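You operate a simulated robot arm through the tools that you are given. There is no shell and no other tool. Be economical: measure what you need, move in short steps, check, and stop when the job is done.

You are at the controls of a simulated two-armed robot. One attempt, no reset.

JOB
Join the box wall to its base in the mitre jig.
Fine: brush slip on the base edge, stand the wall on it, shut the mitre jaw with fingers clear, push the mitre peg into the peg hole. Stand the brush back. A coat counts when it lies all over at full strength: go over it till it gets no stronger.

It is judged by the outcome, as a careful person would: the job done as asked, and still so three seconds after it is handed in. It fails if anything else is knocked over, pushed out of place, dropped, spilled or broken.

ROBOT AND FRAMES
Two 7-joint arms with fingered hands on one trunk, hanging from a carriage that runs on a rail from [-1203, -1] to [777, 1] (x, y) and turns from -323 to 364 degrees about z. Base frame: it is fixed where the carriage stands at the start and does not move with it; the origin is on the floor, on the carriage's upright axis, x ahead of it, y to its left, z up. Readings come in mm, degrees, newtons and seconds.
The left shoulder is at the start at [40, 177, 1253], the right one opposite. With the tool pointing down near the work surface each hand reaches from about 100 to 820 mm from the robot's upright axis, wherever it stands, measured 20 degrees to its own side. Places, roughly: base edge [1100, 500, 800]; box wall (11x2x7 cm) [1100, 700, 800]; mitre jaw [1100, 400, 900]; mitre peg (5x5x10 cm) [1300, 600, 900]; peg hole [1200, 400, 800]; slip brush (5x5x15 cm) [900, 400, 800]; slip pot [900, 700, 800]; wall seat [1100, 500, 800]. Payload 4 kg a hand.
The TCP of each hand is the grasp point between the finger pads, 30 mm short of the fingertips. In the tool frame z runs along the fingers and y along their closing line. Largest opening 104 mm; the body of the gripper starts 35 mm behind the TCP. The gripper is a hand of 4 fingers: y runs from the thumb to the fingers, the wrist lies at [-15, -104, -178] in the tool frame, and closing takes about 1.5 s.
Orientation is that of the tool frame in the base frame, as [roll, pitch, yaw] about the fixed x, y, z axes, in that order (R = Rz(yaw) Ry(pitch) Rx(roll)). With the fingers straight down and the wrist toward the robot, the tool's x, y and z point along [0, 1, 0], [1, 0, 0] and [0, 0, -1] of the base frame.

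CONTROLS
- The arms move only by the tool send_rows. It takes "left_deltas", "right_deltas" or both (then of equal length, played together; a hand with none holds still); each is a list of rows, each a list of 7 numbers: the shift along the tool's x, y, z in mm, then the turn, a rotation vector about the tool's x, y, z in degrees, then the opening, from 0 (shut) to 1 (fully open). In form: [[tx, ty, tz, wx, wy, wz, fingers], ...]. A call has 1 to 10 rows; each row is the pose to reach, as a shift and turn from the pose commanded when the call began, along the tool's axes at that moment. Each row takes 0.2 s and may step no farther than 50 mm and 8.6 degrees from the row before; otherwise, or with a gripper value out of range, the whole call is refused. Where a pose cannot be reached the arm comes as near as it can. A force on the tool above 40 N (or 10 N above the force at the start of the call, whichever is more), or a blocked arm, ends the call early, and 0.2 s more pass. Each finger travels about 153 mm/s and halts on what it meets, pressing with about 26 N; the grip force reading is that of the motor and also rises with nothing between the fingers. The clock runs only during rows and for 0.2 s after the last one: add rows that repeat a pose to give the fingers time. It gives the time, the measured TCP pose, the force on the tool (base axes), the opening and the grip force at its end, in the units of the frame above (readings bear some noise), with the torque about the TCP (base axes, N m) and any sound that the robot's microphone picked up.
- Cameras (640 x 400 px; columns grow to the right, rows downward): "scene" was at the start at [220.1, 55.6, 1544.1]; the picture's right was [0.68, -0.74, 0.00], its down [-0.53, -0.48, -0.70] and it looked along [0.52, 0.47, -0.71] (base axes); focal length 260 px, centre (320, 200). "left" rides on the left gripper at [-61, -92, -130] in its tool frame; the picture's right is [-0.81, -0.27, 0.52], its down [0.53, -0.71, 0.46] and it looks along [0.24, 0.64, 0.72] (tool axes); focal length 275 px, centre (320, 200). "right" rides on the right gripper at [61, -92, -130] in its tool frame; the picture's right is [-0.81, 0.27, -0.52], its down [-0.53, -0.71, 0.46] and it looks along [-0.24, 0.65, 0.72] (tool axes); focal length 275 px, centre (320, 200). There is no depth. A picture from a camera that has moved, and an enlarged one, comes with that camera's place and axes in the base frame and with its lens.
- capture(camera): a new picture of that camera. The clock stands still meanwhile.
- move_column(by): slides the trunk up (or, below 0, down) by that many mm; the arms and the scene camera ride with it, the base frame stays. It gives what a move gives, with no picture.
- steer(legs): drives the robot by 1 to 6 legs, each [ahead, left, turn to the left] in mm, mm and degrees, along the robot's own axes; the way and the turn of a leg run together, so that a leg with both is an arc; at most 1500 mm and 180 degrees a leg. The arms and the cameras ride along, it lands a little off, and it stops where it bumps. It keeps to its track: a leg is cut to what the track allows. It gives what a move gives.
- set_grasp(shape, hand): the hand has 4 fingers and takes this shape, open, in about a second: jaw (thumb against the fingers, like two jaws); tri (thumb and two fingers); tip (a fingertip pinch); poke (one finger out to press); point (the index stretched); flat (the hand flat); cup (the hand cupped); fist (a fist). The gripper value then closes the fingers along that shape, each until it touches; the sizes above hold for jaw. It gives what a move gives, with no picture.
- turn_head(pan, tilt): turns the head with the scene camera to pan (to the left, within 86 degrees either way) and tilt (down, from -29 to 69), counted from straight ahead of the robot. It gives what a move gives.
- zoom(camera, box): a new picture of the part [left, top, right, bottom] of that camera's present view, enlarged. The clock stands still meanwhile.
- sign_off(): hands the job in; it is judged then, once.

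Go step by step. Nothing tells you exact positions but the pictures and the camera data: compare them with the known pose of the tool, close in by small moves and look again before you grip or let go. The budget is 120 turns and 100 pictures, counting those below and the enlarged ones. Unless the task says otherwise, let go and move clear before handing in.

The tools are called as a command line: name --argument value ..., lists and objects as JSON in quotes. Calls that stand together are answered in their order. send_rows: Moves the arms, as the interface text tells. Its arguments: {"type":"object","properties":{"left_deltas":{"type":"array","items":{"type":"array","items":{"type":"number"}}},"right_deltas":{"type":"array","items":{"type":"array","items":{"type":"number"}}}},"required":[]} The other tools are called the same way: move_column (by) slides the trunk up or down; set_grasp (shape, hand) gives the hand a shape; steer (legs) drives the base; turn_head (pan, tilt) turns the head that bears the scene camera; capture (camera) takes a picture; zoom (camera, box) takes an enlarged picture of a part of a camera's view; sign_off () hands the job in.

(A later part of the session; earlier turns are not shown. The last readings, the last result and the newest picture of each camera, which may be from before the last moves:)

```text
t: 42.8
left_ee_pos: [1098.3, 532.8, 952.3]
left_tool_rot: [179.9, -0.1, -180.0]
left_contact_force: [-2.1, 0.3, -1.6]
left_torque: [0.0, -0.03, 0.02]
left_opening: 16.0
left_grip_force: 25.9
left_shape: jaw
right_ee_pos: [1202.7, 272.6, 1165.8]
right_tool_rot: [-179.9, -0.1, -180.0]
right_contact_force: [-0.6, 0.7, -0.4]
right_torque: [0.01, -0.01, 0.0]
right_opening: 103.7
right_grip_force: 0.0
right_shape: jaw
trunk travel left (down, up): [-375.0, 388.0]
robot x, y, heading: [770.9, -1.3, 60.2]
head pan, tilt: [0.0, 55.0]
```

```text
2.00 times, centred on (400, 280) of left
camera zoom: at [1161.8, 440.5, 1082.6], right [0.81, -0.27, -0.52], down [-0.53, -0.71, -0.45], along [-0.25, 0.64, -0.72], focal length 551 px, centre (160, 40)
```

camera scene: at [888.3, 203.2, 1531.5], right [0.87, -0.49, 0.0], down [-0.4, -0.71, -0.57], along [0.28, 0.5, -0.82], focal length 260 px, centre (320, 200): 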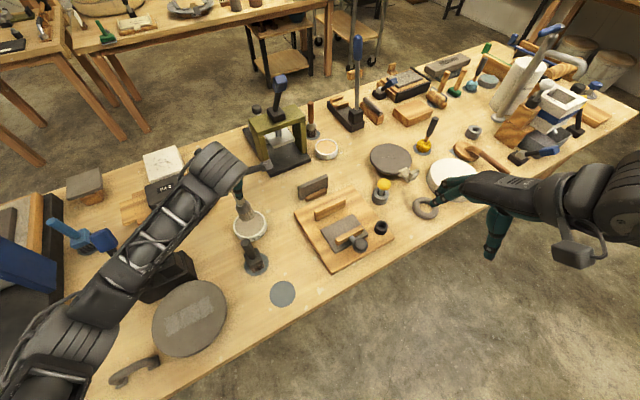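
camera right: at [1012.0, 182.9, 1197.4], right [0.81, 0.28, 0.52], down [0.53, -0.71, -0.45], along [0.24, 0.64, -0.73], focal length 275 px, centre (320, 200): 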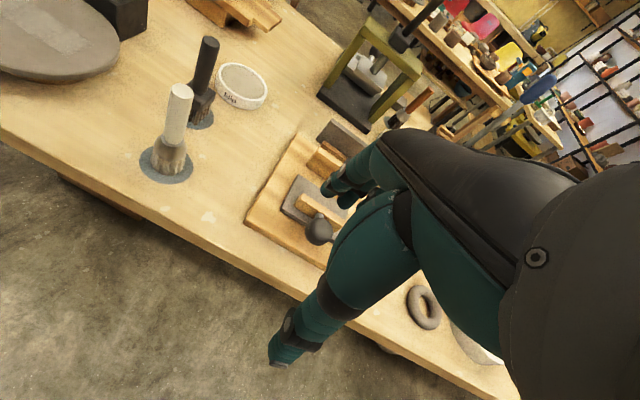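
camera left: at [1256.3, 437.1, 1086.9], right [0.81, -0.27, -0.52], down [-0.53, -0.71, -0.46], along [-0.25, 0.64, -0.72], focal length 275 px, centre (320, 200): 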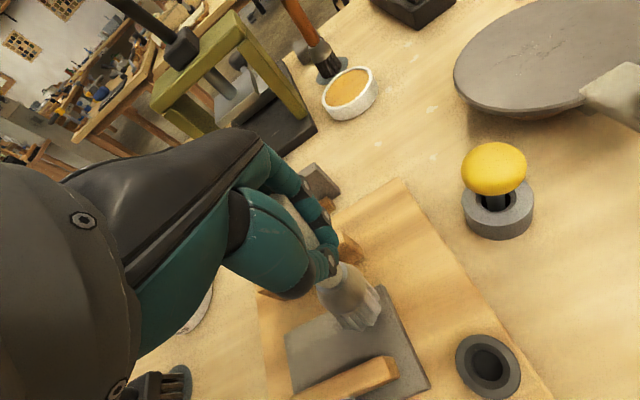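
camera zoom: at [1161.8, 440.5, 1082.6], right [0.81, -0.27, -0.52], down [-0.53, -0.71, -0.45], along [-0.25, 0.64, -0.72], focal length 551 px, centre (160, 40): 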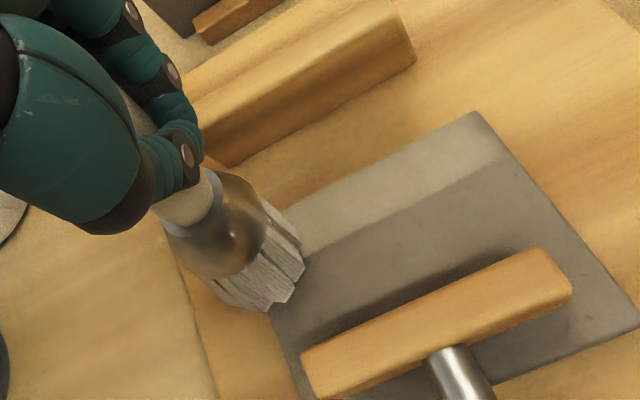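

Much more even. I do another right-end scrub and then lift to inspect the whole strip.

send_rows --left_deltas '[[10, 0, 0, 0, 0, 0, 0], [0, 0, 0, 0, 0, 0, 0], [-20, 0, 0, 0, 0, 0, 0], [-40, 0, 0, 0, 0, 0, 0], [-60, 0, 0, 0, 0, 0, 0], [-80, 0, 0, 0, 0, 0, 0], [-100, 0, 0, 0, 0, 0, 0], [-85, 0, 0, 0, 0, 0, 0], [-100, 0, 0, 0, 0, 0, 0], [-85, 0, 0, 0, 0, 0, 0]]'

send_rows --left_deltas '[[-15, 0, 0, 0, 0, 0, 0], [0, 0, 0, 0, 0, 0, 0], [20, 0, 0, 0, 0, 0, 0], [40, 0, 0, 0, 0, 0, 0], [60, 0, 0, 0, 0, 0, 0], [80, 0, 0, 0, 0, 0, 0], [95, 0, 0, 0, 0, 0, 0], [95, 0, -40, 0, 0, 0, 0], [130, 0, -75, 0, 0, 0, 0], [130, 0, -75, 0, 0, 0, 0]]'

zoom --camera "left" --box '[340, 130, 560, 300]'

```text
t: 45.0
left_ee_pos: [1185.3, 531.7, 951.2]
left_tool_rot: [180.0, 0.0, 180.0]
left_contact_force: [0.9, -0.1, -3.0]
left_torque: [0.0, -0.03, 0.02]
left_opening: 15.8
left_grip_force: 26.1
left_shape: jaw
left hand out of reach, approached as far as the arm can: row 7, 9
right_ee_pos: [1202.3, 274.5, 1165.6]
right_tool_rot: [180.0, -0.3, 180.0]
right_contact_force: [-0.6, -1.0, 0.0]
right_torque: [-0.03, -0.03, -0.02]
right_opening: 103.6
right_grip_force: 0.1
right_shape: jaw
trunk travel left (down, up): [-375.0, 388.0]
robot x, y, heading: [774.2, -0.0, 60.4]
head pan, tilt: [0.0, 55.0]
```

```text
t: 47.2
left_ee_pos: [1056.2, 531.7, 1025.6]
left_tool_rot: [180.0, 0.0, 179.9]
left_contact_force: [-0.3, 0.0, -1.0]
left_torque: [0.0, -0.01, 0.02]
left_opening: 15.4
left_grip_force: 26.3
left_shape: jaw
left hand out of reach, approached as far as the arm can: row 1
right_ee_pos: [1204.6, 272.7, 1165.7]
right_tool_rot: [-180.0, 0.1, -180.0]
right_contact_force: [-0.4, 1.2, -0.5]
right_torque: [0.0, 0.09, 0.02]
right_opening: 103.8
right_grip_force: 0.0
right_shape: jaw
trunk travel left (down, up): [-375.0, 388.0]
robot x, y, heading: [771.0, -0.3, 60.2]
head pan, tilt: [0.0, 55.0]
```

```text
2.35 times, centred on (450, 215) of left
camera zoom: at [1118.3, 440.6, 1157.7], right [0.81, -0.27, -0.52], down [-0.53, -0.71, -0.46], along [-0.24, 0.64, -0.72], focal length 648 px, centre (14, 165)
```

zoom: 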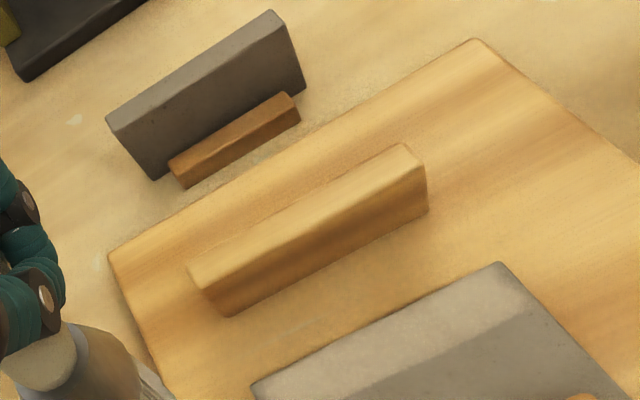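

zoom --camera "left" --box '[410, 225, 570, 325]'

```text
4.00 times, centred on (490, 275) of left
camera zoom: at [1118.3, 440.6, 1157.7], right [0.81, -0.27, -0.52], down [-0.53, -0.71, -0.46], along [-0.24, 0.64, -0.72], focal length 1101 px, centre (-360, -100)
```

zoom: 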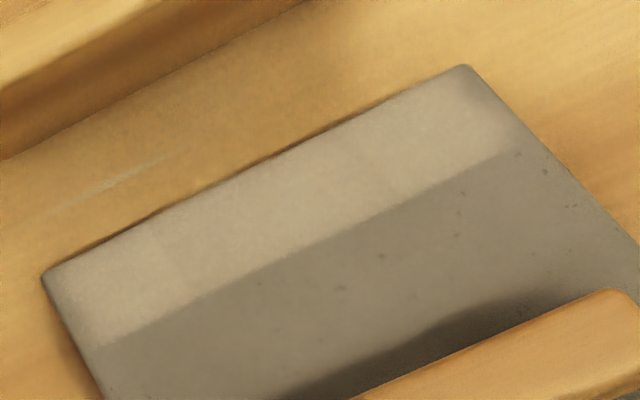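

Coverage is nearly full; both extreme ends are slightly weaker. I scrub the left end, then the right end again.

send_rows --left_deltas '[[-24, 0, 40, 0, 0, 0, 0], [-24, 0, 73, 0, 0, 0, 0], [-38, 0, 74, 0, 0, 0, 0], [-24, 0, 74, 0, 0, 0, 0], [-10, 0, 74, 0, 0, 0, 0], [-24, 0, 74, 0, 0, 0, 0], [-38, 0, 74, 0, 0, 0, 0], [-24, 0, 74, 0, 0, 0, 0], [-10, 0, 74, 0, 0, 0, 0], [-10, 0, 60, 0, 0, 0, 0]]'

send_rows --left_deltas '[[-45, 0, 0, 0, 0, 0, 0], [-90, 0, 0, 0, 0, 0, 0], [-128, 0, 0, 0, 0, 0, 0], [-128, 0, 14, 0, 0, 0, 0], [-120, 0, 15, 0, 0, 0, 0], [-112, 0, 15, 0, 0, 0, 0], [-128, 0, 15, 0, 0, 0, 0], [-112, 0, 15, 0, 0, 0, 0], [-128, 0, 15, 0, 0, 0, 0], [-112, 0, 15, 0, 0, 0, 0]]'

zoom --camera "left" --box '[260, 200, 480, 360]'

```text
t: 49.4
left_ee_pos: [1056.0, 537.8, 961.0]
left_tool_rot: [179.4, -1.0, -179.4]
left_contact_force: [0.8, 0.3, -0.6]
left_torque: [0.01, -0.02, -0.01]
left_opening: 15.1
left_grip_force: 25.9
left_shape: jaw
right_ee_pos: [1203.6, 274.1, 1165.3]
right_tool_rot: [180.0, 0.0, -179.9]
right_contact_force: [0.2, 0.0, -0.1]
right_torque: [-0.03, -0.02, 0.01]
right_opening: 103.7
right_grip_force: 0.0
right_shape: jaw
trunk travel left (down, up): [-375.0, 388.0]
robot x, y, heading: [772.3, -1.7, 60.3]
head pan, tilt: [0.0, 55.0]
```

```text
t: 51.6
left_ee_pos: [1174.5, 530.9, 950.4]
left_tool_rot: [180.0, 0.0, 180.0]
left_contact_force: [-0.1, -0.4, -0.7]
left_torque: [0.0, -0.01, 0.03]
left_opening: 13.0
left_grip_force: 25.9
left_shape: jaw
right_ee_pos: [1201.6, 273.9, 1164.9]
right_tool_rot: [-179.9, -0.1, -179.9]
right_contact_force: [-0.7, 0.8, 0.3]
right_torque: [0.02, -0.05, 0.01]
right_opening: 103.8
right_grip_force: 0.0
right_shape: jaw
trunk travel left (down, up): [-375.0, 388.0]
robot x, y, heading: [771.6, 5.2, 60.3]
head pan, tilt: [0.0, 55.0]
```

```text
2.50 times, centred on (370, 280) of left
camera zoom: at [1237.8, 439.0, 1081.3], right [0.81, -0.27, -0.52], down [-0.53, -0.71, -0.45], along [-0.25, 0.64, -0.72], focal length 688 px, centre (195, 0)
```

zoom: 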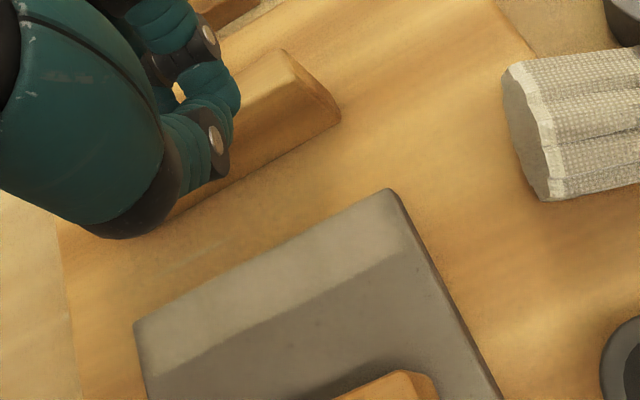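

The brush has swung round in (or out of) the grip — bristles show at the right. I stop and look.

capture --camera "left"

capture --camera "scene"

capture --camera "right"

```text
64 pictures are left
camera left: at [1237.8, 439.0, 1081.3], right [0.81, -0.27, -0.52], down [-0.53, -0.71, -0.45], along [-0.25, 0.64, -0.72], focal length 275 px, centre (320, 200)
```

left: 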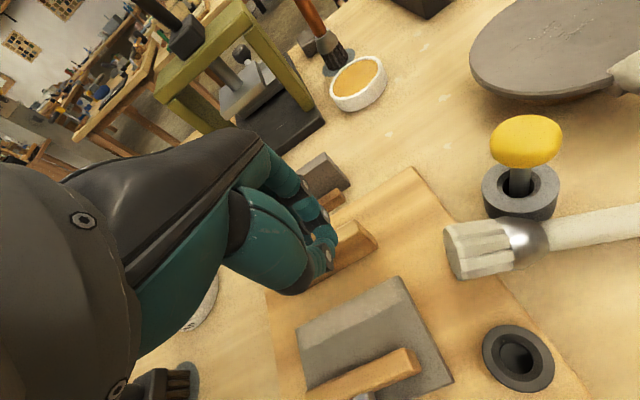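

```text
63 pictures are left
camera scene: at [887.3, 203.4, 1531.3], right [0.87, -0.49, 0.0], down [-0.41, -0.71, -0.57], along [0.28, 0.5, -0.82], focal length 260 px, centre (320, 200)
```

scene: 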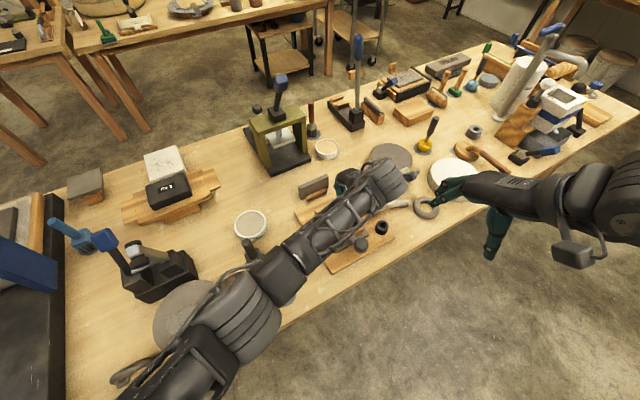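

```text
62 pictures are left
camera right: at [1141.0, 182.0, 1295.9], right [0.81, 0.28, 0.52], down [0.53, -0.71, -0.46], along [0.24, 0.64, -0.73], focal length 275 px, centre (320, 200)
```

right: 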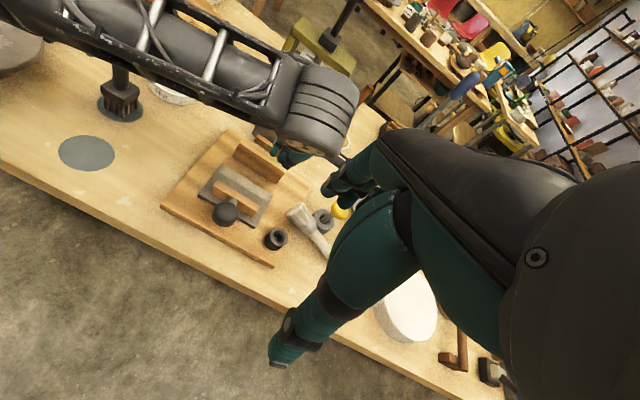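

The brush slipped out and lies on its side at the board's right, near the peg stand. I raise the left hand away and take stock of how it lies.

send_rows --left_deltas '[[0, 0, -40, 0, 0, 0, 0.2], [0, 0, -80, 0, 0, 0, 0.4], [40, 0, -110, 0, 0, 0, 0.6], [80, 0, -130, 0, 0, 0, 0.8], [80, 0, -130, 0, 0, 0, 1]]'

zoom --camera "left" --box '[400, 130, 640, 330]'

zoom --camera "scene" --box '[320, 150, 460, 260]'

zoom --camera "right" --box '[160, 130, 360, 270]'

```text
t: 52.8
left_ee_pos: [1096.7, 530.4, 1080.7]
left_tool_rot: [-179.9, 0.0, -179.9]
left_contact_force: [-0.1, 0.2, 0.6]
left_torque: [0.0, -0.03, 0.01]
left_opening: 103.8
left_grip_force: 0.1
left_shape: jaw
right_ee_pos: [1203.8, 274.5, 1166.1]
right_tool_rot: [180.0, -0.1, 180.0]
right_contact_force: [0.3, -0.7, -0.2]
right_torque: [0.0, 0.02, -0.02]
right_opening: 103.9
right_grip_force: 0.0
right_shape: jaw
trunk travel left (down, up): [-375.0, 388.0]
robot x, y, heading: [773.0, -0.5, 60.3]
head pan, tilt: [0.0, 55.0]
```

```text
2.00 times, centred on (520, 230) of left
camera zoom: at [1158.9, 439.5, 1211.9], right [0.81, -0.27, -0.52], down [-0.53, -0.71, -0.46], along [-0.24, 0.64, -0.72], focal length 551 px, centre (-80, 140)
```

zoom: 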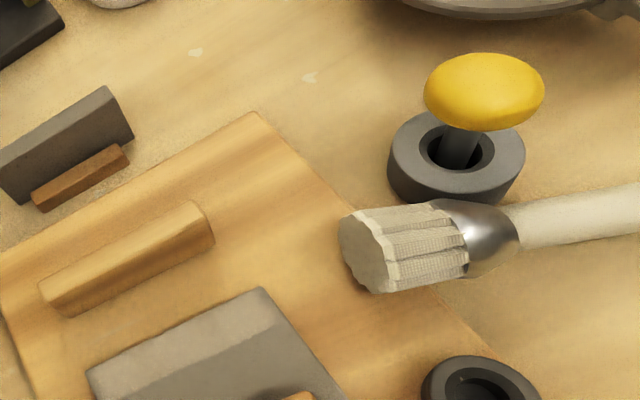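

```text
3.64 times, centred on (390, 205) of scene
camera zoom: at [888.5, 203.4, 1531.5], right [0.87, -0.49, 0.0], down [-0.4, -0.71, -0.57], along [0.28, 0.5, -0.82], focal length 946 px, centre (66, 182)
```

zoom: 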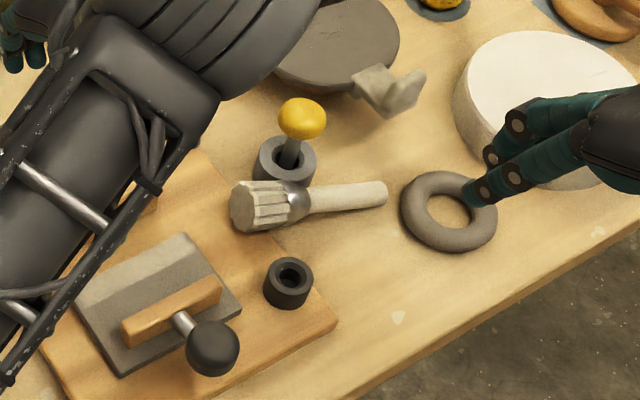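

```text
2.86 times, centred on (260, 200) of right
camera zoom: at [1142.6, 182.0, 1296.5], right [0.81, 0.28, 0.52], down [0.53, -0.71, -0.46], along [0.24, 0.64, -0.73], focal length 786 px, centre (491, 200)
```

zoom: 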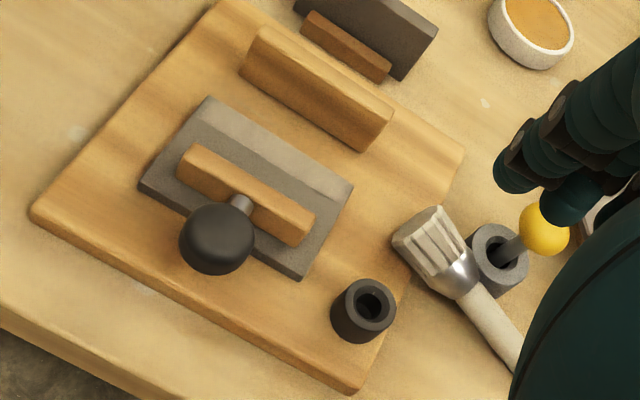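

The brush lies with its bristles on the board's right edge and handle toward +x, beside (not disturbing) the peg stand. I'll pick it up with the right hand; turning the robot left gives that arm better reach.

steer --legs '[[0, 0, 25]]'

turn_head --pan -40 --tilt 50

capture --camera "scene"

```text
t: 54.5
left_ee_pos: [838.1, 618.2, 1080.5]
left_tool_rot: [-180.0, 0.0, -154.7]
left_contact_force: [-0.4, 0.0, 0.2]
left_torque: [-0.03, 0.01, -0.01]
left_opening: 103.9
left_grip_force: 0.2
left_shape: jaw
right_ee_pos: [1045.8, 432.8, 1166.3]
right_tool_rot: [-180.0, 0.0, -154.7]
right_contact_force: [0.4, -0.7, -0.2]
right_torque: [0.02, 0.0, 0.0]
right_opening: 103.5
right_grip_force: 0.0
right_shape: jaw
trunk travel left (down, up): [-375.0, 388.0]
robot x, y, heading: [775.9, 1.3, 85.6]
head pan, tilt: [0.0, 55.0]
```

```text
t: 55.6
left_ee_pos: [839.7, 618.3, 1081.2]
left_tool_rot: [-180.0, 0.0, -154.6]
left_contact_force: [-0.5, -0.5, 0.2]
left_torque: [-0.01, 0.0, 0.02]
left_opening: 103.6
left_grip_force: 0.1
left_shape: jaw
right_ee_pos: [1045.8, 431.2, 1165.8]
right_tool_rot: [-179.9, 0.0, -154.6]
right_contact_force: [0.7, 0.9, 0.3]
right_torque: [0.03, 0.0, 0.01]
right_opening: 103.8
right_grip_force: 0.0
right_shape: jaw
trunk travel left (down, up): [-375.0, 388.0]
robot x, y, heading: [772.2, 1.4, 85.7]
head pan, tilt: [-40.0, 50.0]
```

```text
58 pictures are left
camera scene: at [839.3, 216.3, 1538.0], right [0.72, -0.7, 0.0], down [-0.53, -0.55, -0.64], along [0.45, 0.46, -0.77], focal length 260 px, centre (320, 200)
```

scene: 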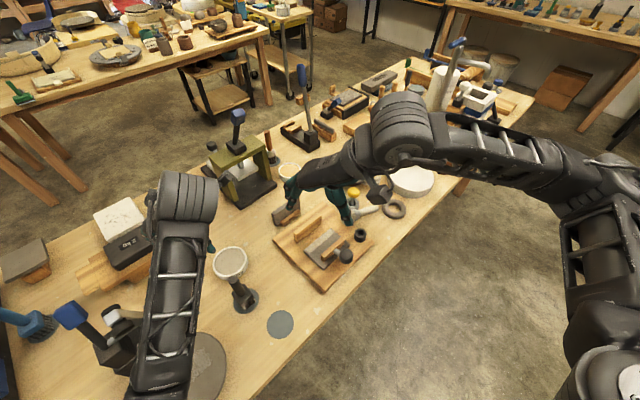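

Right hand goes over to hover above the lying handle, aligned across it.

send_rows --right_deltas '[[-38, -9.6, 11, 0, 0, 5.2, 0.6], [-76, -19.2, 22, 0, 0, 10.4, 0.6], [-114, -28.7, 33, 0, 0, 15.6, 0.6], [-152, -38.3, 44, 0, 0, 20.9, 0.6], [-190, -48, 56, 0, 0, 26.1, 0.6], [-229, -57.5, 67, 0, 0, 31.3, 0.6], [-267, -67, 79, 0, 0, 36.5, 0.6], [-305.6, -76.6, 90, 0, 0, 41.7, 0.6], [-305.6, -76.6, 90, 0, 0, 41.7, 0.6]]'

capture --camera "right"

zoom --camera "scene" --box '[270, 140, 450, 290]'

```text
t: 57.6
left_ee_pos: [838.1, 616.8, 1080.7]
left_tool_rot: [180.0, -0.1, -154.6]
left_contact_force: [0.7, -1.0, -0.3]
left_torque: [0.0, -0.03, -0.01]
left_opening: 103.6
left_grip_force: 0.1
left_shape: jaw
right_ee_pos: [1353.5, 490.3, 1074.4]
right_tool_rot: [-179.9, 0.1, 163.7]
right_contact_force: [-0.3, -0.5, 0.8]
right_torque: [-0.01, 0.0, 0.02]
right_opening: 62.9
right_grip_force: 0.0
right_shape: jaw
trunk travel left (down, up): [-375.0, 388.0]
robot x, y, heading: [775.6, 4.7, 85.5]
head pan, tilt: [-40.0, 50.0]
```

```text
57 pictures are left
camera right: at [1269.6, 419.6, 1205.0], right [0.86, 0.04, 0.52], down [0.31, -0.84, -0.45], along [0.42, 0.55, -0.73], focal length 275 px, centre (320, 200)
```

right: 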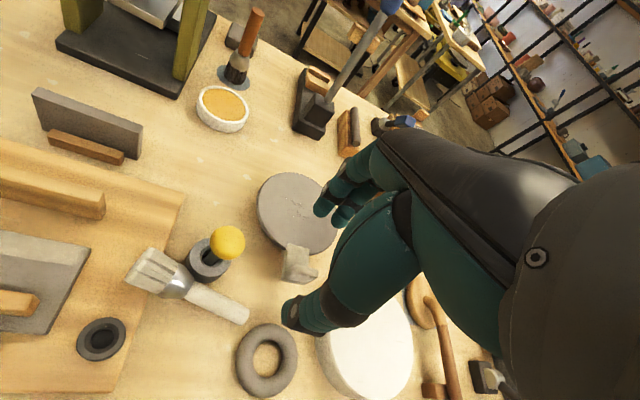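

```text
2.67 times, centred on (360, 215) of scene
camera zoom: at [839.3, 216.2, 1538.0], right [0.72, -0.7, 0.0], down [-0.53, -0.55, -0.64], along [0.45, 0.46, -0.77], focal length 694 px, centre (213, 160)
```

zoom: 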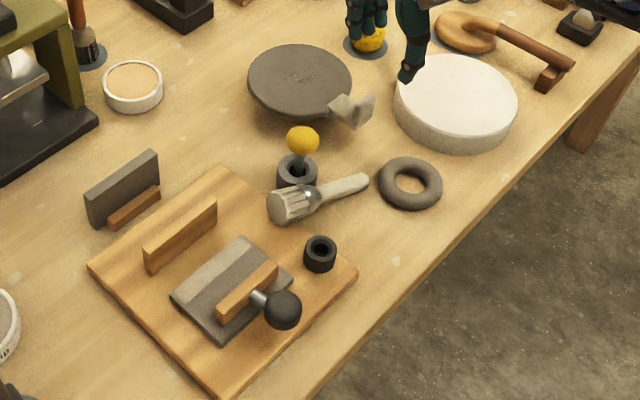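

Handle runs from (1306, 505) to (1390, 486). I lower the right hand over its outer half, tilting the wrist 25° outward so the brush can later be stood upright.

send_rows --right_deltas '[[-3, 1, 30, 0, 5, 0, 0.45], [-6, 2, 60, 0, 10, 0, 0.45], [-9, 3, 90, 0, 15, 0, 0.45], [-12, 4, 120, 0, 20, 0, 0.45], [-13.6, 5, 150, 0, 25, 0, 0.45], [-13.6, 5, 180, 0, 25, 0, 0.45], [-13.6, 5, 180, 0, 25, 0, 0.45]]'

capture --camera "right"

zoom --camera "scene" --box '[320, 160, 440, 250]'

```text
t: 59.2
left_ee_pos: [837.6, 618.9, 1080.0]
left_tool_rot: [-180.0, 0.1, -154.8]
left_contact_force: [-1.1, -0.3, 0.3]
left_torque: [-0.02, -0.01, 0.0]
left_opening: 103.9
left_grip_force: 0.1
left_shape: jaw
right_ee_pos: [1358.7, 485.8, 941.3]
right_tool_rot: [-179.9, -21.6, 164.3]
right_contact_force: [-0.5, -0.1, -0.7]
right_torque: [0.02, 0.01, -0.04]
right_opening: 47.0
right_grip_force: 0.0
right_shape: jaw
right hand out of reach, approached as far as the arm can: row 5, 6, 7
trunk travel left (down, up): [-375.0, 388.0]
robot x, y, heading: [772.8, 1.6, 85.7]
head pan, tilt: [-40.0, 50.0]
```

```text
55 pictures are left
camera right: at [1325.1, 401.6, 1086.3], right [0.98, 0.01, 0.18], down [0.12, -0.78, -0.62], along [0.14, 0.63, -0.77], focal length 275 px, centre (320, 200)
```

right: 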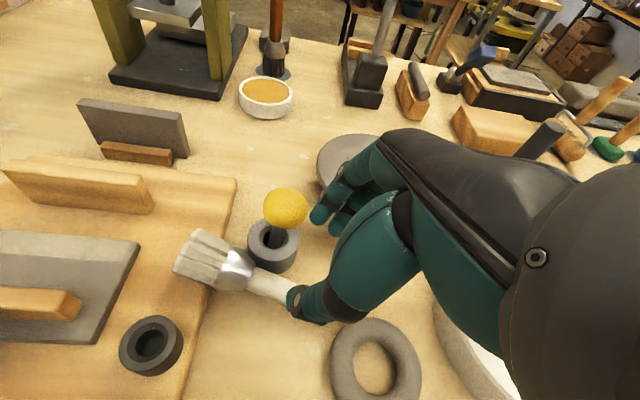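

```text
4.44 times, centred on (380, 205) of scene
camera zoom: at [839.1, 216.4, 1538.0], right [0.72, -0.7, 0.0], down [-0.54, -0.55, -0.64], along [0.45, 0.46, -0.77], focal length 1157 px, centre (53, 178)
```

zoom: 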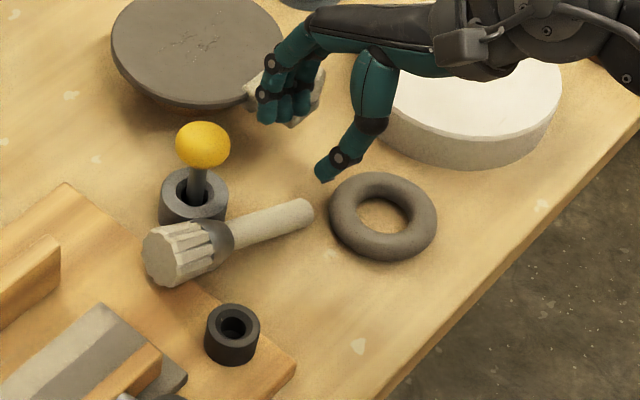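

The arm is at its reach limit, so I'll lower the trunk: first lift both hands, then slide down.

send_rows --right_deltas '[[9.2, 0, -23, 0, 0, 0, 0.45], [18.4, 0, -46, 0, 0, 0, 0.45], [18.4, 0, -46, 0, 0, 0, 0.45], [18.4, 0, -46, 0, 0, 0, 0.45]]' --left_deltas '[[0, 0, -45, 0, 0, 0, 1], [0, 0, -90, 0, 0, 0, 1], [0, 0, -130, 0, 0, 0, 1], [0, 0, -130, 0, 0, 0, 1]]'

move_column --by -110

```text
t: 60.2
left_ee_pos: [838.5, 622.6, 1210.2]
left_tool_rot: [180.0, 0.2, -154.8]
left_contact_force: [-0.3, 0.7, 0.0]
left_torque: [0.03, 0.0, 0.01]
left_opening: 103.5
left_grip_force: 0.1
left_shape: jaw
left hand out of reach, approached as far as the arm can: row 3, 4
right_ee_pos: [1358.8, 485.8, 992.6]
right_tool_rot: [-179.9, -21.6, 164.3]
right_contact_force: [0.1, 0.0, 0.5]
right_torque: [0.0, -0.02, -0.02]
right_opening: 46.7
right_grip_force: 0.1
right_shape: jaw
trunk travel left (down, up): [-375.0, 388.0]
robot x, y, heading: [775.8, -0.3, 85.7]
head pan, tilt: [-40.0, 50.0]
```

```text
t: 61.6
left_ee_pos: [840.2, 623.2, 1099.4]
left_tool_rot: [179.9, 0.1, -154.7]
left_contact_force: [-0.2, -0.1, 0.1]
left_torque: [-0.05, 0.0, 0.0]
left_opening: 103.9
left_grip_force: 0.1
left_shape: jaw
right_ee_pos: [1358.4, 486.8, 883.9]
right_tool_rot: [-179.9, -21.6, 164.2]
right_contact_force: [0.1, -0.4, -0.1]
right_torque: [0.01, -0.04, 0.01]
right_opening: 46.8
right_grip_force: 0.1
right_shape: jaw
trunk travel left (down, up): [-265.0, 498.0]
robot x, y, heading: [770.8, 3.7, 85.7]
head pan, tilt: [-40.0, 50.0]
```

send_rows --right_deltas '[[-7, 6.3, -2.8, 0, 0, 0, 0.45], [-18, 6.3, 25, 0, 0, 0, 0.45], [-18, 6.3, 25, 0, 0, 0, 0.45]]'

zoom --camera "right" --box '[160, 180, 440, 400]'

zoom --camera "scene" --box '[310, 130, 450, 230]'

```text
t: 62.4
left_ee_pos: [840.7, 623.4, 1099.0]
left_tool_rot: [-180.0, 0.1, -154.7]
left_contact_force: [0.5, -0.4, -0.2]
left_torque: [0.0, 0.0, -0.03]
left_opening: 103.8
left_grip_force: 0.1
left_shape: jaw
right_ee_pos: [1369.9, 490.6, 854.1]
right_tool_rot: [-179.9, -21.5, 164.0]
right_contact_force: [0.7, 0.1, -0.1]
right_torque: [-0.01, 0.0, -0.02]
right_opening: 47.0
right_grip_force: 0.1
right_shape: jaw
trunk travel left (down, up): [-265.0, 498.0]
robot x, y, heading: [774.9, -2.0, 85.9]
head pan, tilt: [-40.0, 50.0]
```

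```text
1.82 times, centred on (300, 290) of right
camera zoom: at [1335.4, 404.9, 998.9], right [0.98, 0.01, 0.18], down [0.12, -0.78, -0.62], along [0.14, 0.63, -0.76], focal length 500 px, centre (356, 36)
```

zoom: 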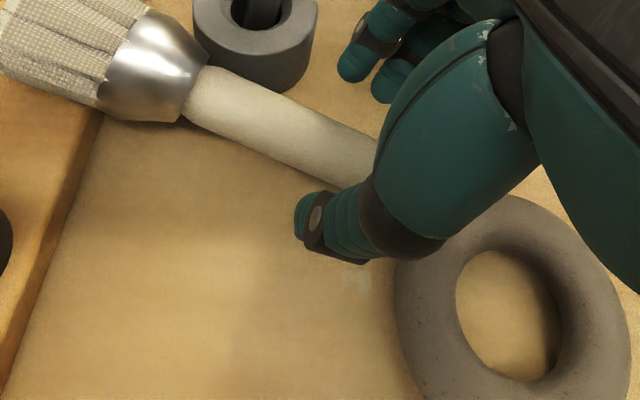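

```text
4.00 times, centred on (380, 180) of scene
camera zoom: at [840.0, 216.5, 1428.1], right [0.72, -0.7, 0.0], down [-0.53, -0.55, -0.64], along [0.45, 0.46, -0.77], focal length 1041 px, centre (80, 280)
```

zoom: 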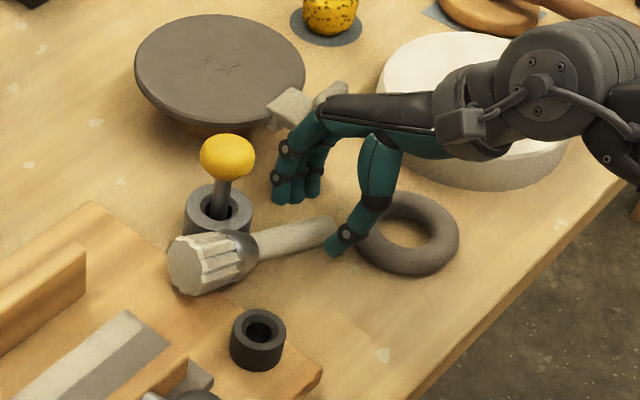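

The handle lies between thumb and fingers. Down the last 20 mm, then close.

send_rows --right_deltas '[[-3.7, 0, 9.3, 0, 0, 0, 0.45], [-7.4, 0, 18.6, 0, 0, 0, 0.45], [-7.4, 0, 18.6, 0, 0, 0, 0.35], [-7.4, 0, 18.6, 0, 0, 0, 0.25], [-7.4, 0, 18.6, 0, 0, 0, 0], [-7.4, 0, 18.6, 0, 0, 0, 0], [-7.4, 0, 18.6, 0, 0, 0, 0], [-7.4, 0, 18.6, 0, 0, 0, 0]]'

zoom --camera "right" --box '[160, 180, 440, 400]'

```text
t: 64.2
left_ee_pos: [840.1, 623.8, 1099.3]
left_tool_rot: [179.9, 0.1, -154.9]
left_contact_force: [0.1, 0.1, 0.2]
left_torque: [0.0, -0.04, -0.01]
left_opening: 103.5
left_grip_force: 0.1
left_shape: jaw
right_ee_pos: [1367.2, 489.8, 844.2]
right_tool_rot: [-179.9, -21.3, 163.9]
right_contact_force: [0.0, -1.2, 3.8]
right_torque: [-0.03, 0.01, 0.07]
right_opening: 15.8
right_grip_force: 26.2
right_shape: jaw
right hand out of reach, approached as far as the arm can: row 2, 3, 4, 5, 6, 7, 8
trunk travel left (down, up): [-265.0, 498.0]
robot x, y, heading: [771.9, -0.6, 85.5]
head pan, tilt: [-40.0, 50.0]
```

```text
1.82 times, centred on (300, 290) of right
camera zoom: at [1333.0, 404.9, 989.0], right [0.98, 0.0, 0.19], down [0.12, -0.78, -0.62], along [0.14, 0.63, -0.77], focal length 500 px, centre (356, 36)
```

zoom: 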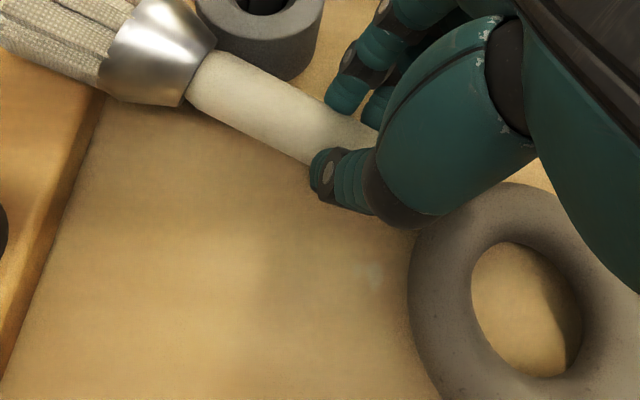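

Gripped near the handle's end at 15.8 mm opening. I lift gently and check it holds.

send_rows --right_deltas '[[5.5, 0, -14, 0, 0, 0, 0], [11, 0, -28, 0, 0, 0, 0], [22, 0, -56, 0, 0, 0, 0], [33, 0, -84, 0, 0, 0, 0], [40, 0, -102, 0, 0, 0, 0], [40, 0, -102, 0, 0, 0, 0]]'

capture --camera "right"

capture --camera "scene"

```text
t: 65.6
left_ee_pos: [839.9, 622.3, 1099.0]
left_tool_rot: [179.9, 0.2, -154.8]
left_contact_force: [-0.9, 0.7, -1.1]
left_torque: [0.0, 0.01, -0.02]
left_opening: 103.7
left_grip_force: 0.0
left_shape: jaw
right_ee_pos: [1365.5, 490.5, 953.4]
right_tool_rot: [-179.8, -21.6, 164.3]
right_contact_force: [-0.9, 0.6, 0.7]
right_torque: [0.03, 0.0, -0.03]
right_opening: 12.2
right_grip_force: 26.1
right_shape: jaw
trunk travel left (down, up): [-265.0, 498.0]
robot x, y, heading: [772.8, 0.8, 85.6]
head pan, tilt: [-40.0, 50.0]
```

```text
50 pictures are left
camera right: at [1332.4, 406.0, 1097.9], right [0.98, 0.01, 0.18], down [0.12, -0.78, -0.62], along [0.14, 0.63, -0.77], focal length 275 px, centre (320, 200)
```

right: 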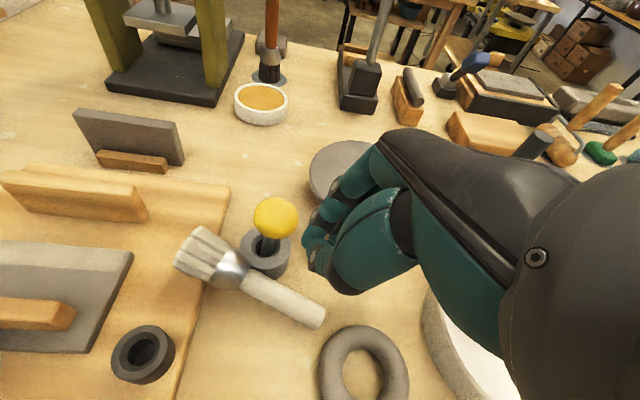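

```text
49 pictures are left
camera scene: at [839.3, 216.2, 1428.0], right [0.72, -0.7, 0.0], down [-0.53, -0.55, -0.64], along [0.45, 0.46, -0.77], focal length 260 px, centre (320, 200)
```

scene: 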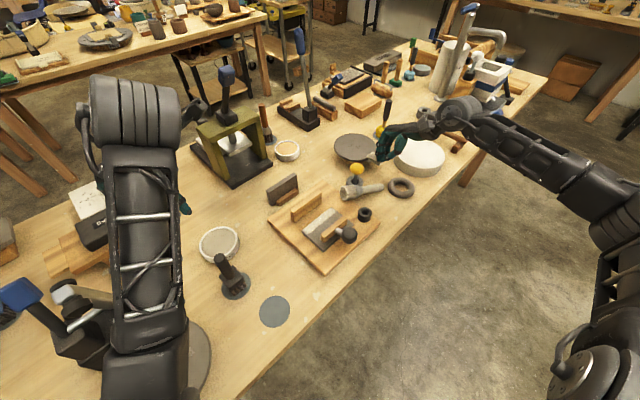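

It was pinched too high and slid free; the brush is back in its place on the table. I lower the trunk further so the right hand can reach deeper.

move_column --by -75

send_rows --right_deltas '[[0, 0, 0, 0, 0, 0, 0.45], [0, 0, 0, 0, 0, 0, 0.45], [-7.4, 0, 18.6, 0, 0, 0, 0.45], [-12.9, 1.5, 32.6, 0, 0, 0, 0.45], [-16.6, 1.5, 41.9, 0, 0, 0, 0.45], [-16.6, 1.5, 41.9, 0, 0, 0, 0.45]]'

zoom --camera "right" --box '[160, 180, 440, 400]'

```text
t: 66.7
left_ee_pos: [839.5, 621.9, 1024.5]
left_tool_rot: [179.9, 0.1, -154.8]
left_contact_force: [0.9, 0.2, -0.2]
left_torque: [0.02, -0.01, 0.0]
left_opening: 103.7
left_grip_force: 0.1
left_shape: jaw
right_ee_pos: [1365.8, 491.7, 879.8]
right_tool_rot: [-179.9, -21.6, 164.3]
right_contact_force: [0.7, 0.0, 0.3]
right_torque: [0.0, 0.01, -0.01]
right_opening: 12.5
right_grip_force: 25.8
right_shape: jaw
trunk travel left (down, up): [-190.0, 573.0]
robot x, y, heading: [773.9, -3.8, 85.9]
head pan, tilt: [-40.0, 50.0]
```

```text
t: 68.1
left_ee_pos: [841.0, 623.0, 1025.0]
left_tool_rot: [179.9, 0.0, -154.8]
left_contact_force: [0.8, 0.5, 0.0]
left_torque: [-0.02, 0.0, -0.02]
left_opening: 103.9
left_grip_force: 0.1
left_shape: jaw
right_ee_pos: [1367.3, 492.6, 836.7]
right_tool_rot: [179.9, -21.5, 164.4]
right_contact_force: [-0.9, -0.8, 7.5]
right_torque: [0.19, -0.21, -0.05]
right_opening: 46.7
right_grip_force: 0.0
right_shape: jaw
trunk travel left (down, up): [-190.0, 573.0]
robot x, y, heading: [773.8, 6.4, 85.8]
head pan, tilt: [-40.0, 50.0]
```

```text
1.82 times, centred on (300, 290) of right
camera zoom: at [1333.5, 408.4, 979.4], right [0.98, 0.01, 0.18], down [0.12, -0.77, -0.62], along [0.14, 0.63, -0.76], focal length 500 px, centre (356, 36)
```

zoom: 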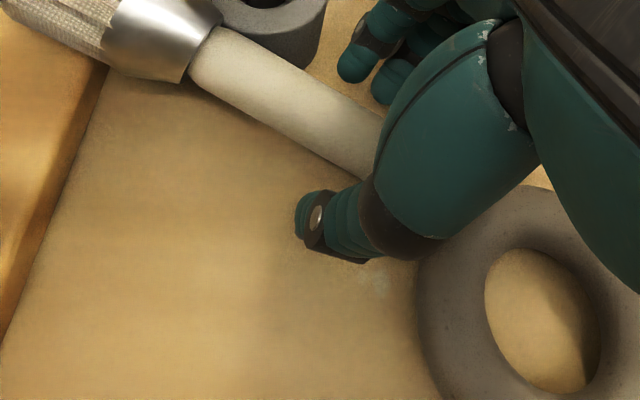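

Fingertips touch the table now. Close here.

send_rows --right_deltas '[[0.4, 0, -1, 0, 0, 0, 0.35], [0.4, 0, -1, 0, 0, 0, 0.25], [0.4, 0, -1, 0, 0, 0, 0], [0.4, 0, -1, 0, 0, 0, 0], [0.4, 0, -1, 0, 0, 0, 0], [0.4, 0, -1, 0, 0, 0, 0]]'

send_rows --right_deltas '[[3.7, 0, -9.3, 0, 0, 0, 0], [7.4, 0, -18.6, 0, 0, 0, 0], [11, 0, -28, 0, 0, 0, 0], [14.7, 0, -37, 0, 0, 0, 0], [14.7, 0, -37, 0, 0, 0, 0]]'

capture --camera "right"

```text
t: 69.5
left_ee_pos: [839.6, 623.5, 1025.3]
left_tool_rot: [179.9, 0.1, -154.9]
left_contact_force: [-0.4, -0.5, 0.8]
left_torque: [0.02, 0.01, 0.02]
left_opening: 103.6
left_grip_force: 0.1
left_shape: jaw
right_ee_pos: [1366.3, 493.6, 834.9]
right_tool_rot: [-179.9, -21.6, 164.2]
right_contact_force: [0.6, 1.5, 3.1]
right_torque: [0.1, -0.1, 0.03]
right_opening: 19.6
right_grip_force: 25.9
right_shape: jaw
trunk travel left (down, up): [-190.0, 573.0]
robot x, y, heading: [771.1, -2.1, 85.7]
head pan, tilt: [-40.0, 50.0]
```

```text
t: 70.7
left_ee_pos: [839.2, 623.0, 1022.9]
left_tool_rot: [180.0, 0.1, -154.7]
left_contact_force: [-1.0, -1.2, 0.1]
left_torque: [0.01, -0.02, -0.01]
left_opening: 103.7
left_grip_force: 0.0
left_shape: jaw
right_ee_pos: [1366.3, 491.9, 874.3]
right_tool_rot: [-179.9, -21.7, 164.2]
right_contact_force: [0.2, -0.6, -0.9]
right_torque: [-0.04, -0.1, 0.01]
right_opening: 19.4
right_grip_force: 25.9
right_shape: jaw
trunk travel left (down, up): [-190.0, 573.0]
robot x, y, heading: [774.6, 1.3, 85.8]
head pan, tilt: [-40.0, 50.0]
```

```text
47 pictures are left
camera right: at [1333.5, 407.2, 1018.4], right [0.98, 0.01, 0.18], down [0.12, -0.78, -0.62], along [0.14, 0.63, -0.76], focal length 275 px, centre (320, 200)
```

right: 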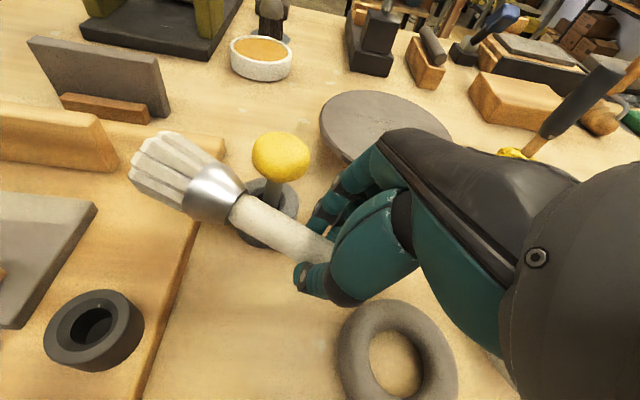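

Now it holds firmly (19.4 mm). I lift it clear and carry it back toward the brush stand while yawing the hand; the left hand moves out of the way.

send_rows --right_deltas '[[14.8, 0, -37.2, 0, 0, 0, 0], [29.6, 0, -74.4, 0, 0, 0, 0], [44.4, 0, -111.6, 0, 0, 0, 0], [76.1, -15.7, -99, 3.1, 0, -7.9, 0], [107.8, -31.4, -86.4, 6.3, 0, -15.8, 0], [139.5, -47.1, -73.8, 9.4, 0, -23.7, 0], [171.2, -62.8, -61.2, 12.6, 0, -31.6, 0], [202.9, -78.5, -48.6, 15.7, 0, -39.5, 0], [234.6, -94.2, -36, 18.9, 0, -47.4, 0], [266.3, -110, -23.4, 22, 0, -55.3, 0]]' --left_deltas '[[36, 24, -20, 0, 0, 0, 1], [73, 49, -40, 0, 0, 0, 1], [109, 73, -60, 0, 0, 0, 1], [109, 73, -60, 0, 0, 0, 1], [109, 73, -60, 0, 0, 0, 1], [109, 73, -60, 0, 0, 0, 1], [109, 73, -60, 0, 0, 0, 1], [109, 73, -60, 0, 0, 0, 1], [109, 73, -60, 0, 0, 0, 1], [109, 73, -60, 0, 0, 0, 1]]'

capture --camera "scene"

```text
t: 72.9
left_ee_pos: [709.3, 641.5, 1086.0]
left_tool_rot: [179.8, 0.1, -154.7]
left_contact_force: [0.1, 0.1, -0.8]
left_torque: [0.02, -0.01, -0.01]
left_opening: 103.7
left_grip_force: 0.1
left_shape: jaw
right_ee_pos: [992.2, 404.3, 1028.5]
right_tool_rot: [-178.7, -21.1, -139.4]
right_contact_force: [0.1, 0.1, -1.3]
right_torque: [0.04, -0.09, -0.03]
right_opening: 19.0
right_grip_force: 25.7
right_shape: jaw
right hand out of reach, approached as far as the arm can: row 5, 6, 7, 8, 9, 10
trunk travel left (down, up): [-190.0, 573.0]
robot x, y, heading: [773.7, 1.9, 85.7]
head pan, tilt: [-40.0, 50.0]
```

```text
46 pictures are left
camera scene: at [838.8, 216.3, 1353.0], right [0.72, -0.7, 0.0], down [-0.54, -0.55, -0.64], along [0.45, 0.46, -0.77], focal length 260 px, centre (320, 200)
```

scene: 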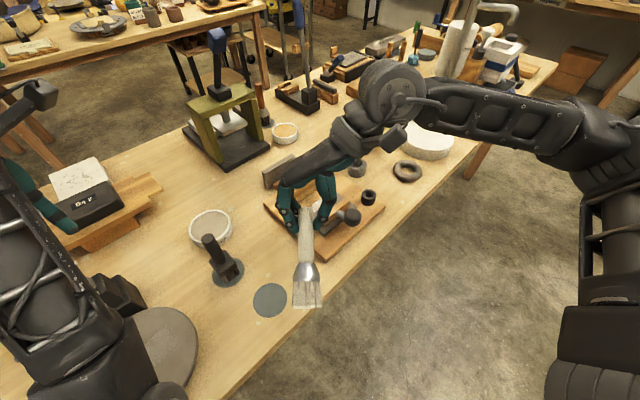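

The brush is carried level. Now I tilt the hand to bring the bristles down, in steps.

send_rows --right_deltas '[[7, 0, -18, 0, -8, 0, 0], [14, 0, -37, 0, -16, 0, 0], [21.6, 0, -56, 0, -24, 0, 0], [21.6, 0, -56, 0, -32, 0, 0], [21.6, 0, -56, 0, -40, 0, 0], [21.6, 0, -56, 0, -48, 0, 0], [21.6, 0, -56, 0, -56, 0, 0], [21.6, 0, -56, 0, -64, 0, 0], [21.6, 0, -56, 0, -72, 0, 0], [21.6, 0, -56, 0, -80, 0, 0]]'

capture --camera "scene"

```text
t: 75.1
left_ee_pos: [710.6, 640.8, 1086.0]
left_tool_rot: [179.8, 0.1, -154.7]
left_contact_force: [0.2, -0.4, 0.4]
left_torque: [-0.04, -0.02, 0.0]
left_opening: 103.8
left_grip_force: 0.0
left_shape: jaw
right_ee_pos: [992.3, 416.5, 1096.4]
right_tool_rot: [-177.3, 58.9, -136.7]
right_contact_force: [-0.2, 1.6, -1.2]
right_torque: [-0.03, 0.02, -0.02]
right_opening: 19.0
right_grip_force: 26.5
right_shape: jaw
right hand out of reach, approached as far as the arm can: row 10
trunk travel left (down, up): [-190.0, 573.0]
robot x, y, heading: [771.7, 1.9, 85.5]
head pan, tilt: [-40.0, 50.0]
```

```text
45 pictures are left
camera scene: at [839.0, 216.5, 1353.0], right [0.72, -0.7, 0.0], down [-0.54, -0.55, -0.64], along [0.45, 0.46, -0.77], focal length 260 px, centre (320, 200)
```

scene: 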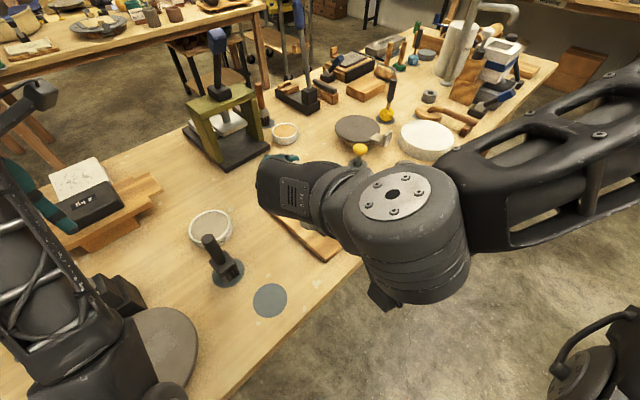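

Tilted ~80° so far. I check the brush's attitude with the right camera.

capture --camera "right"

capture --camera "left"

```text
44 pictures are left
camera right: at [944.0, 253.1, 1112.7], right [-0.22, 0.21, 0.95], down [0.97, -0.1, 0.24], along [0.14, 0.97, -0.18], focal length 275 px, centre (320, 200)
```

right: 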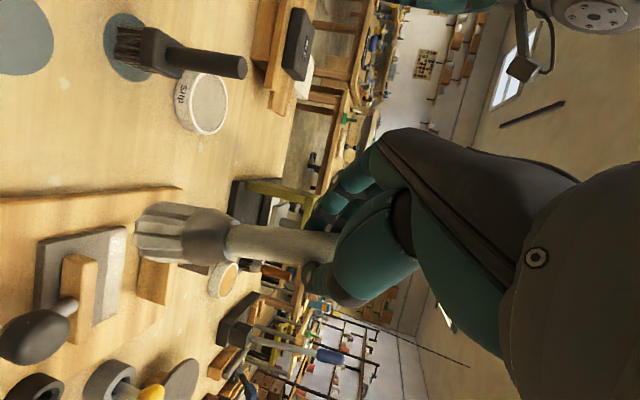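

```text
43 pictures are left
camera left: at [805.7, 584.2, 1217.1], right [0.85, 0.1, -0.52], down [-0.18, -0.87, -0.46], along [-0.5, 0.48, -0.72], focal length 275 px, centre (320, 200)
```

left: 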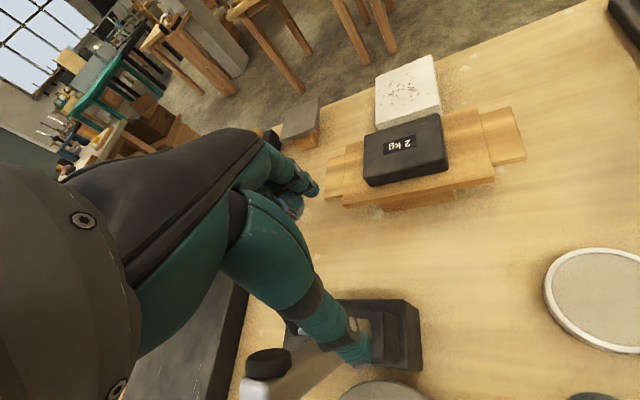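

The brush is nearly upright, off by ~10° sideways. I correct that and move over its stand spot.

send_rows --right_deltas '[[20.7, 17.6, -6, -1.4, 1.2, 2.3, 0], [41.4, 35.2, -12, -2.8, 2.3, 4.6, 0], [62, 52.8, -18, -4.2, 3.5, 6.8, 0], [82.7, 70.3, -24, -5.6, 4.65, 9.1, 0], [82.7, 70.3, -24, -5.6, 4.65, 9.1, 0]]'

capture --camera "right"

capture --camera "scene"

```text
t: 76.3
left_ee_pos: [711.8, 639.2, 1086.9]
left_tool_rot: [179.9, 0.1, -154.8]
left_contact_force: [-0.4, -0.3, 0.6]
left_torque: [0.0, 0.0, 0.01]
left_opening: 103.7
left_grip_force: 0.0
left_shape: jaw
right_ee_pos: [898.2, 427.1, 1035.0]
right_tool_rot: [164.2, 53.2, -152.0]
right_contact_force: [0.7, -0.1, -1.9]
right_torque: [-0.02, -0.01, -0.01]
right_opening: 19.1
right_grip_force: 26.0
right_shape: jaw
trunk travel left (down, up): [-190.0, 573.0]
robot x, y, heading: [769.5, 2.4, 85.6]
head pan, tilt: [-40.0, 50.0]
```

```text
42 pictures are left
camera right: at [853.7, 262.9, 1045.9], right [-0.03, 0.12, 0.99], down [0.99, -0.11, 0.05], along [0.11, 0.99, -0.12], focal length 275 px, centre (320, 200)
```

right: 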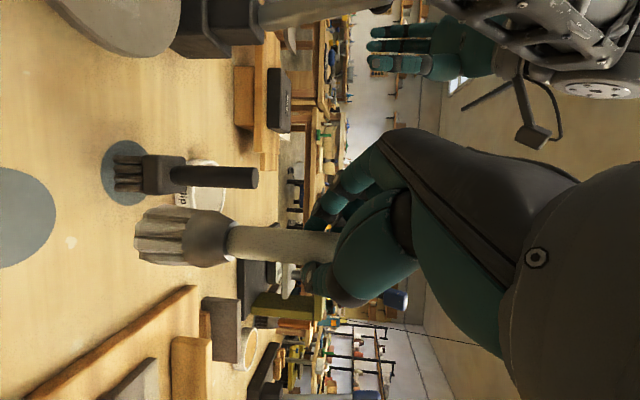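

```text
41 pictures are left
camera scene: at [839.6, 215.9, 1352.9], right [0.72, -0.7, 0.0], down [-0.53, -0.55, -0.64], along [0.45, 0.46, -0.77], focal length 260 px, centre (320, 200)
```

scene: 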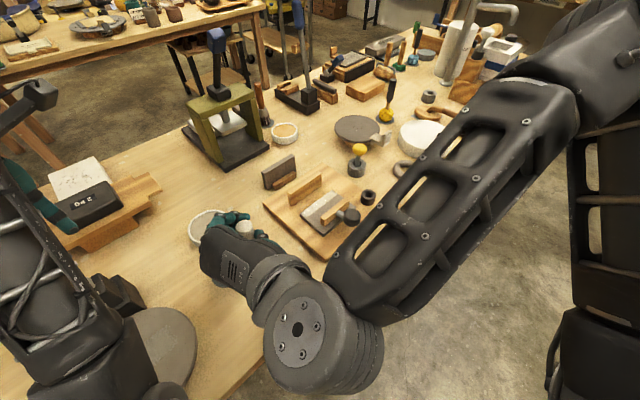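

The brush is now practically vertical with its tip near (900, 422). I lower it toward the stand mark.

send_rows --right_deltas '[[22.6, -1.2, 20.3, 0, 0, 0, 0], [46.7, -6.1, 37.6, 0, 0, 0, 0], [66.7, -10.2, 52, 0, 0, 0, 0], [74.7, -11.8, 57.7, 0, 0, 0, 0], [74.7, -11.8, 57.7, 0, 0, 0, 0]]'

capture --camera "right"

```text
t: 77.5
left_ee_pos: [711.2, 640.5, 1085.6]
left_tool_rot: [179.8, 0.1, -154.8]
left_contact_force: [-0.6, 0.3, -0.1]
left_torque: [-0.03, 0.01, 0.01]
left_opening: 103.8
left_grip_force: 0.1
left_shape: jaw
right_ee_pos: [900.6, 430.3, 938.5]
right_tool_rot: [164.2, 53.3, -152.1]
right_contact_force: [-0.8, 0.1, -0.9]
right_torque: [-0.02, -0.02, -0.01]
right_opening: 19.0
right_grip_force: 26.3
right_shape: jaw
trunk travel left (down, up): [-190.0, 573.0]
robot x, y, heading: [775.8, -1.5, 85.8]
head pan, tilt: [-40.0, 50.0]
```

```text
40 pictures are left
camera right: at [854.6, 266.4, 950.4], right [-0.04, 0.12, 0.99], down [0.99, -0.11, 0.05], along [0.11, 0.99, -0.12], focal length 275 px, centre (320, 200)
```

right: 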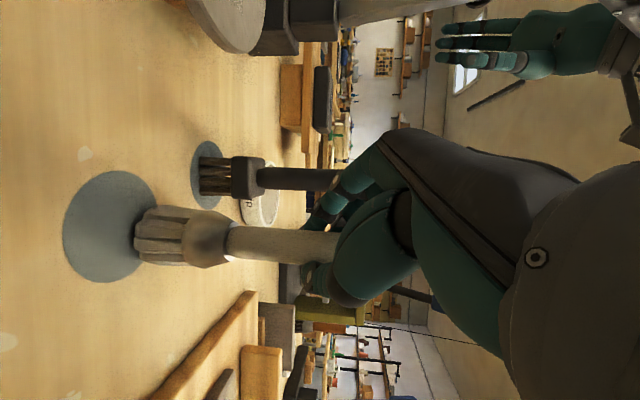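

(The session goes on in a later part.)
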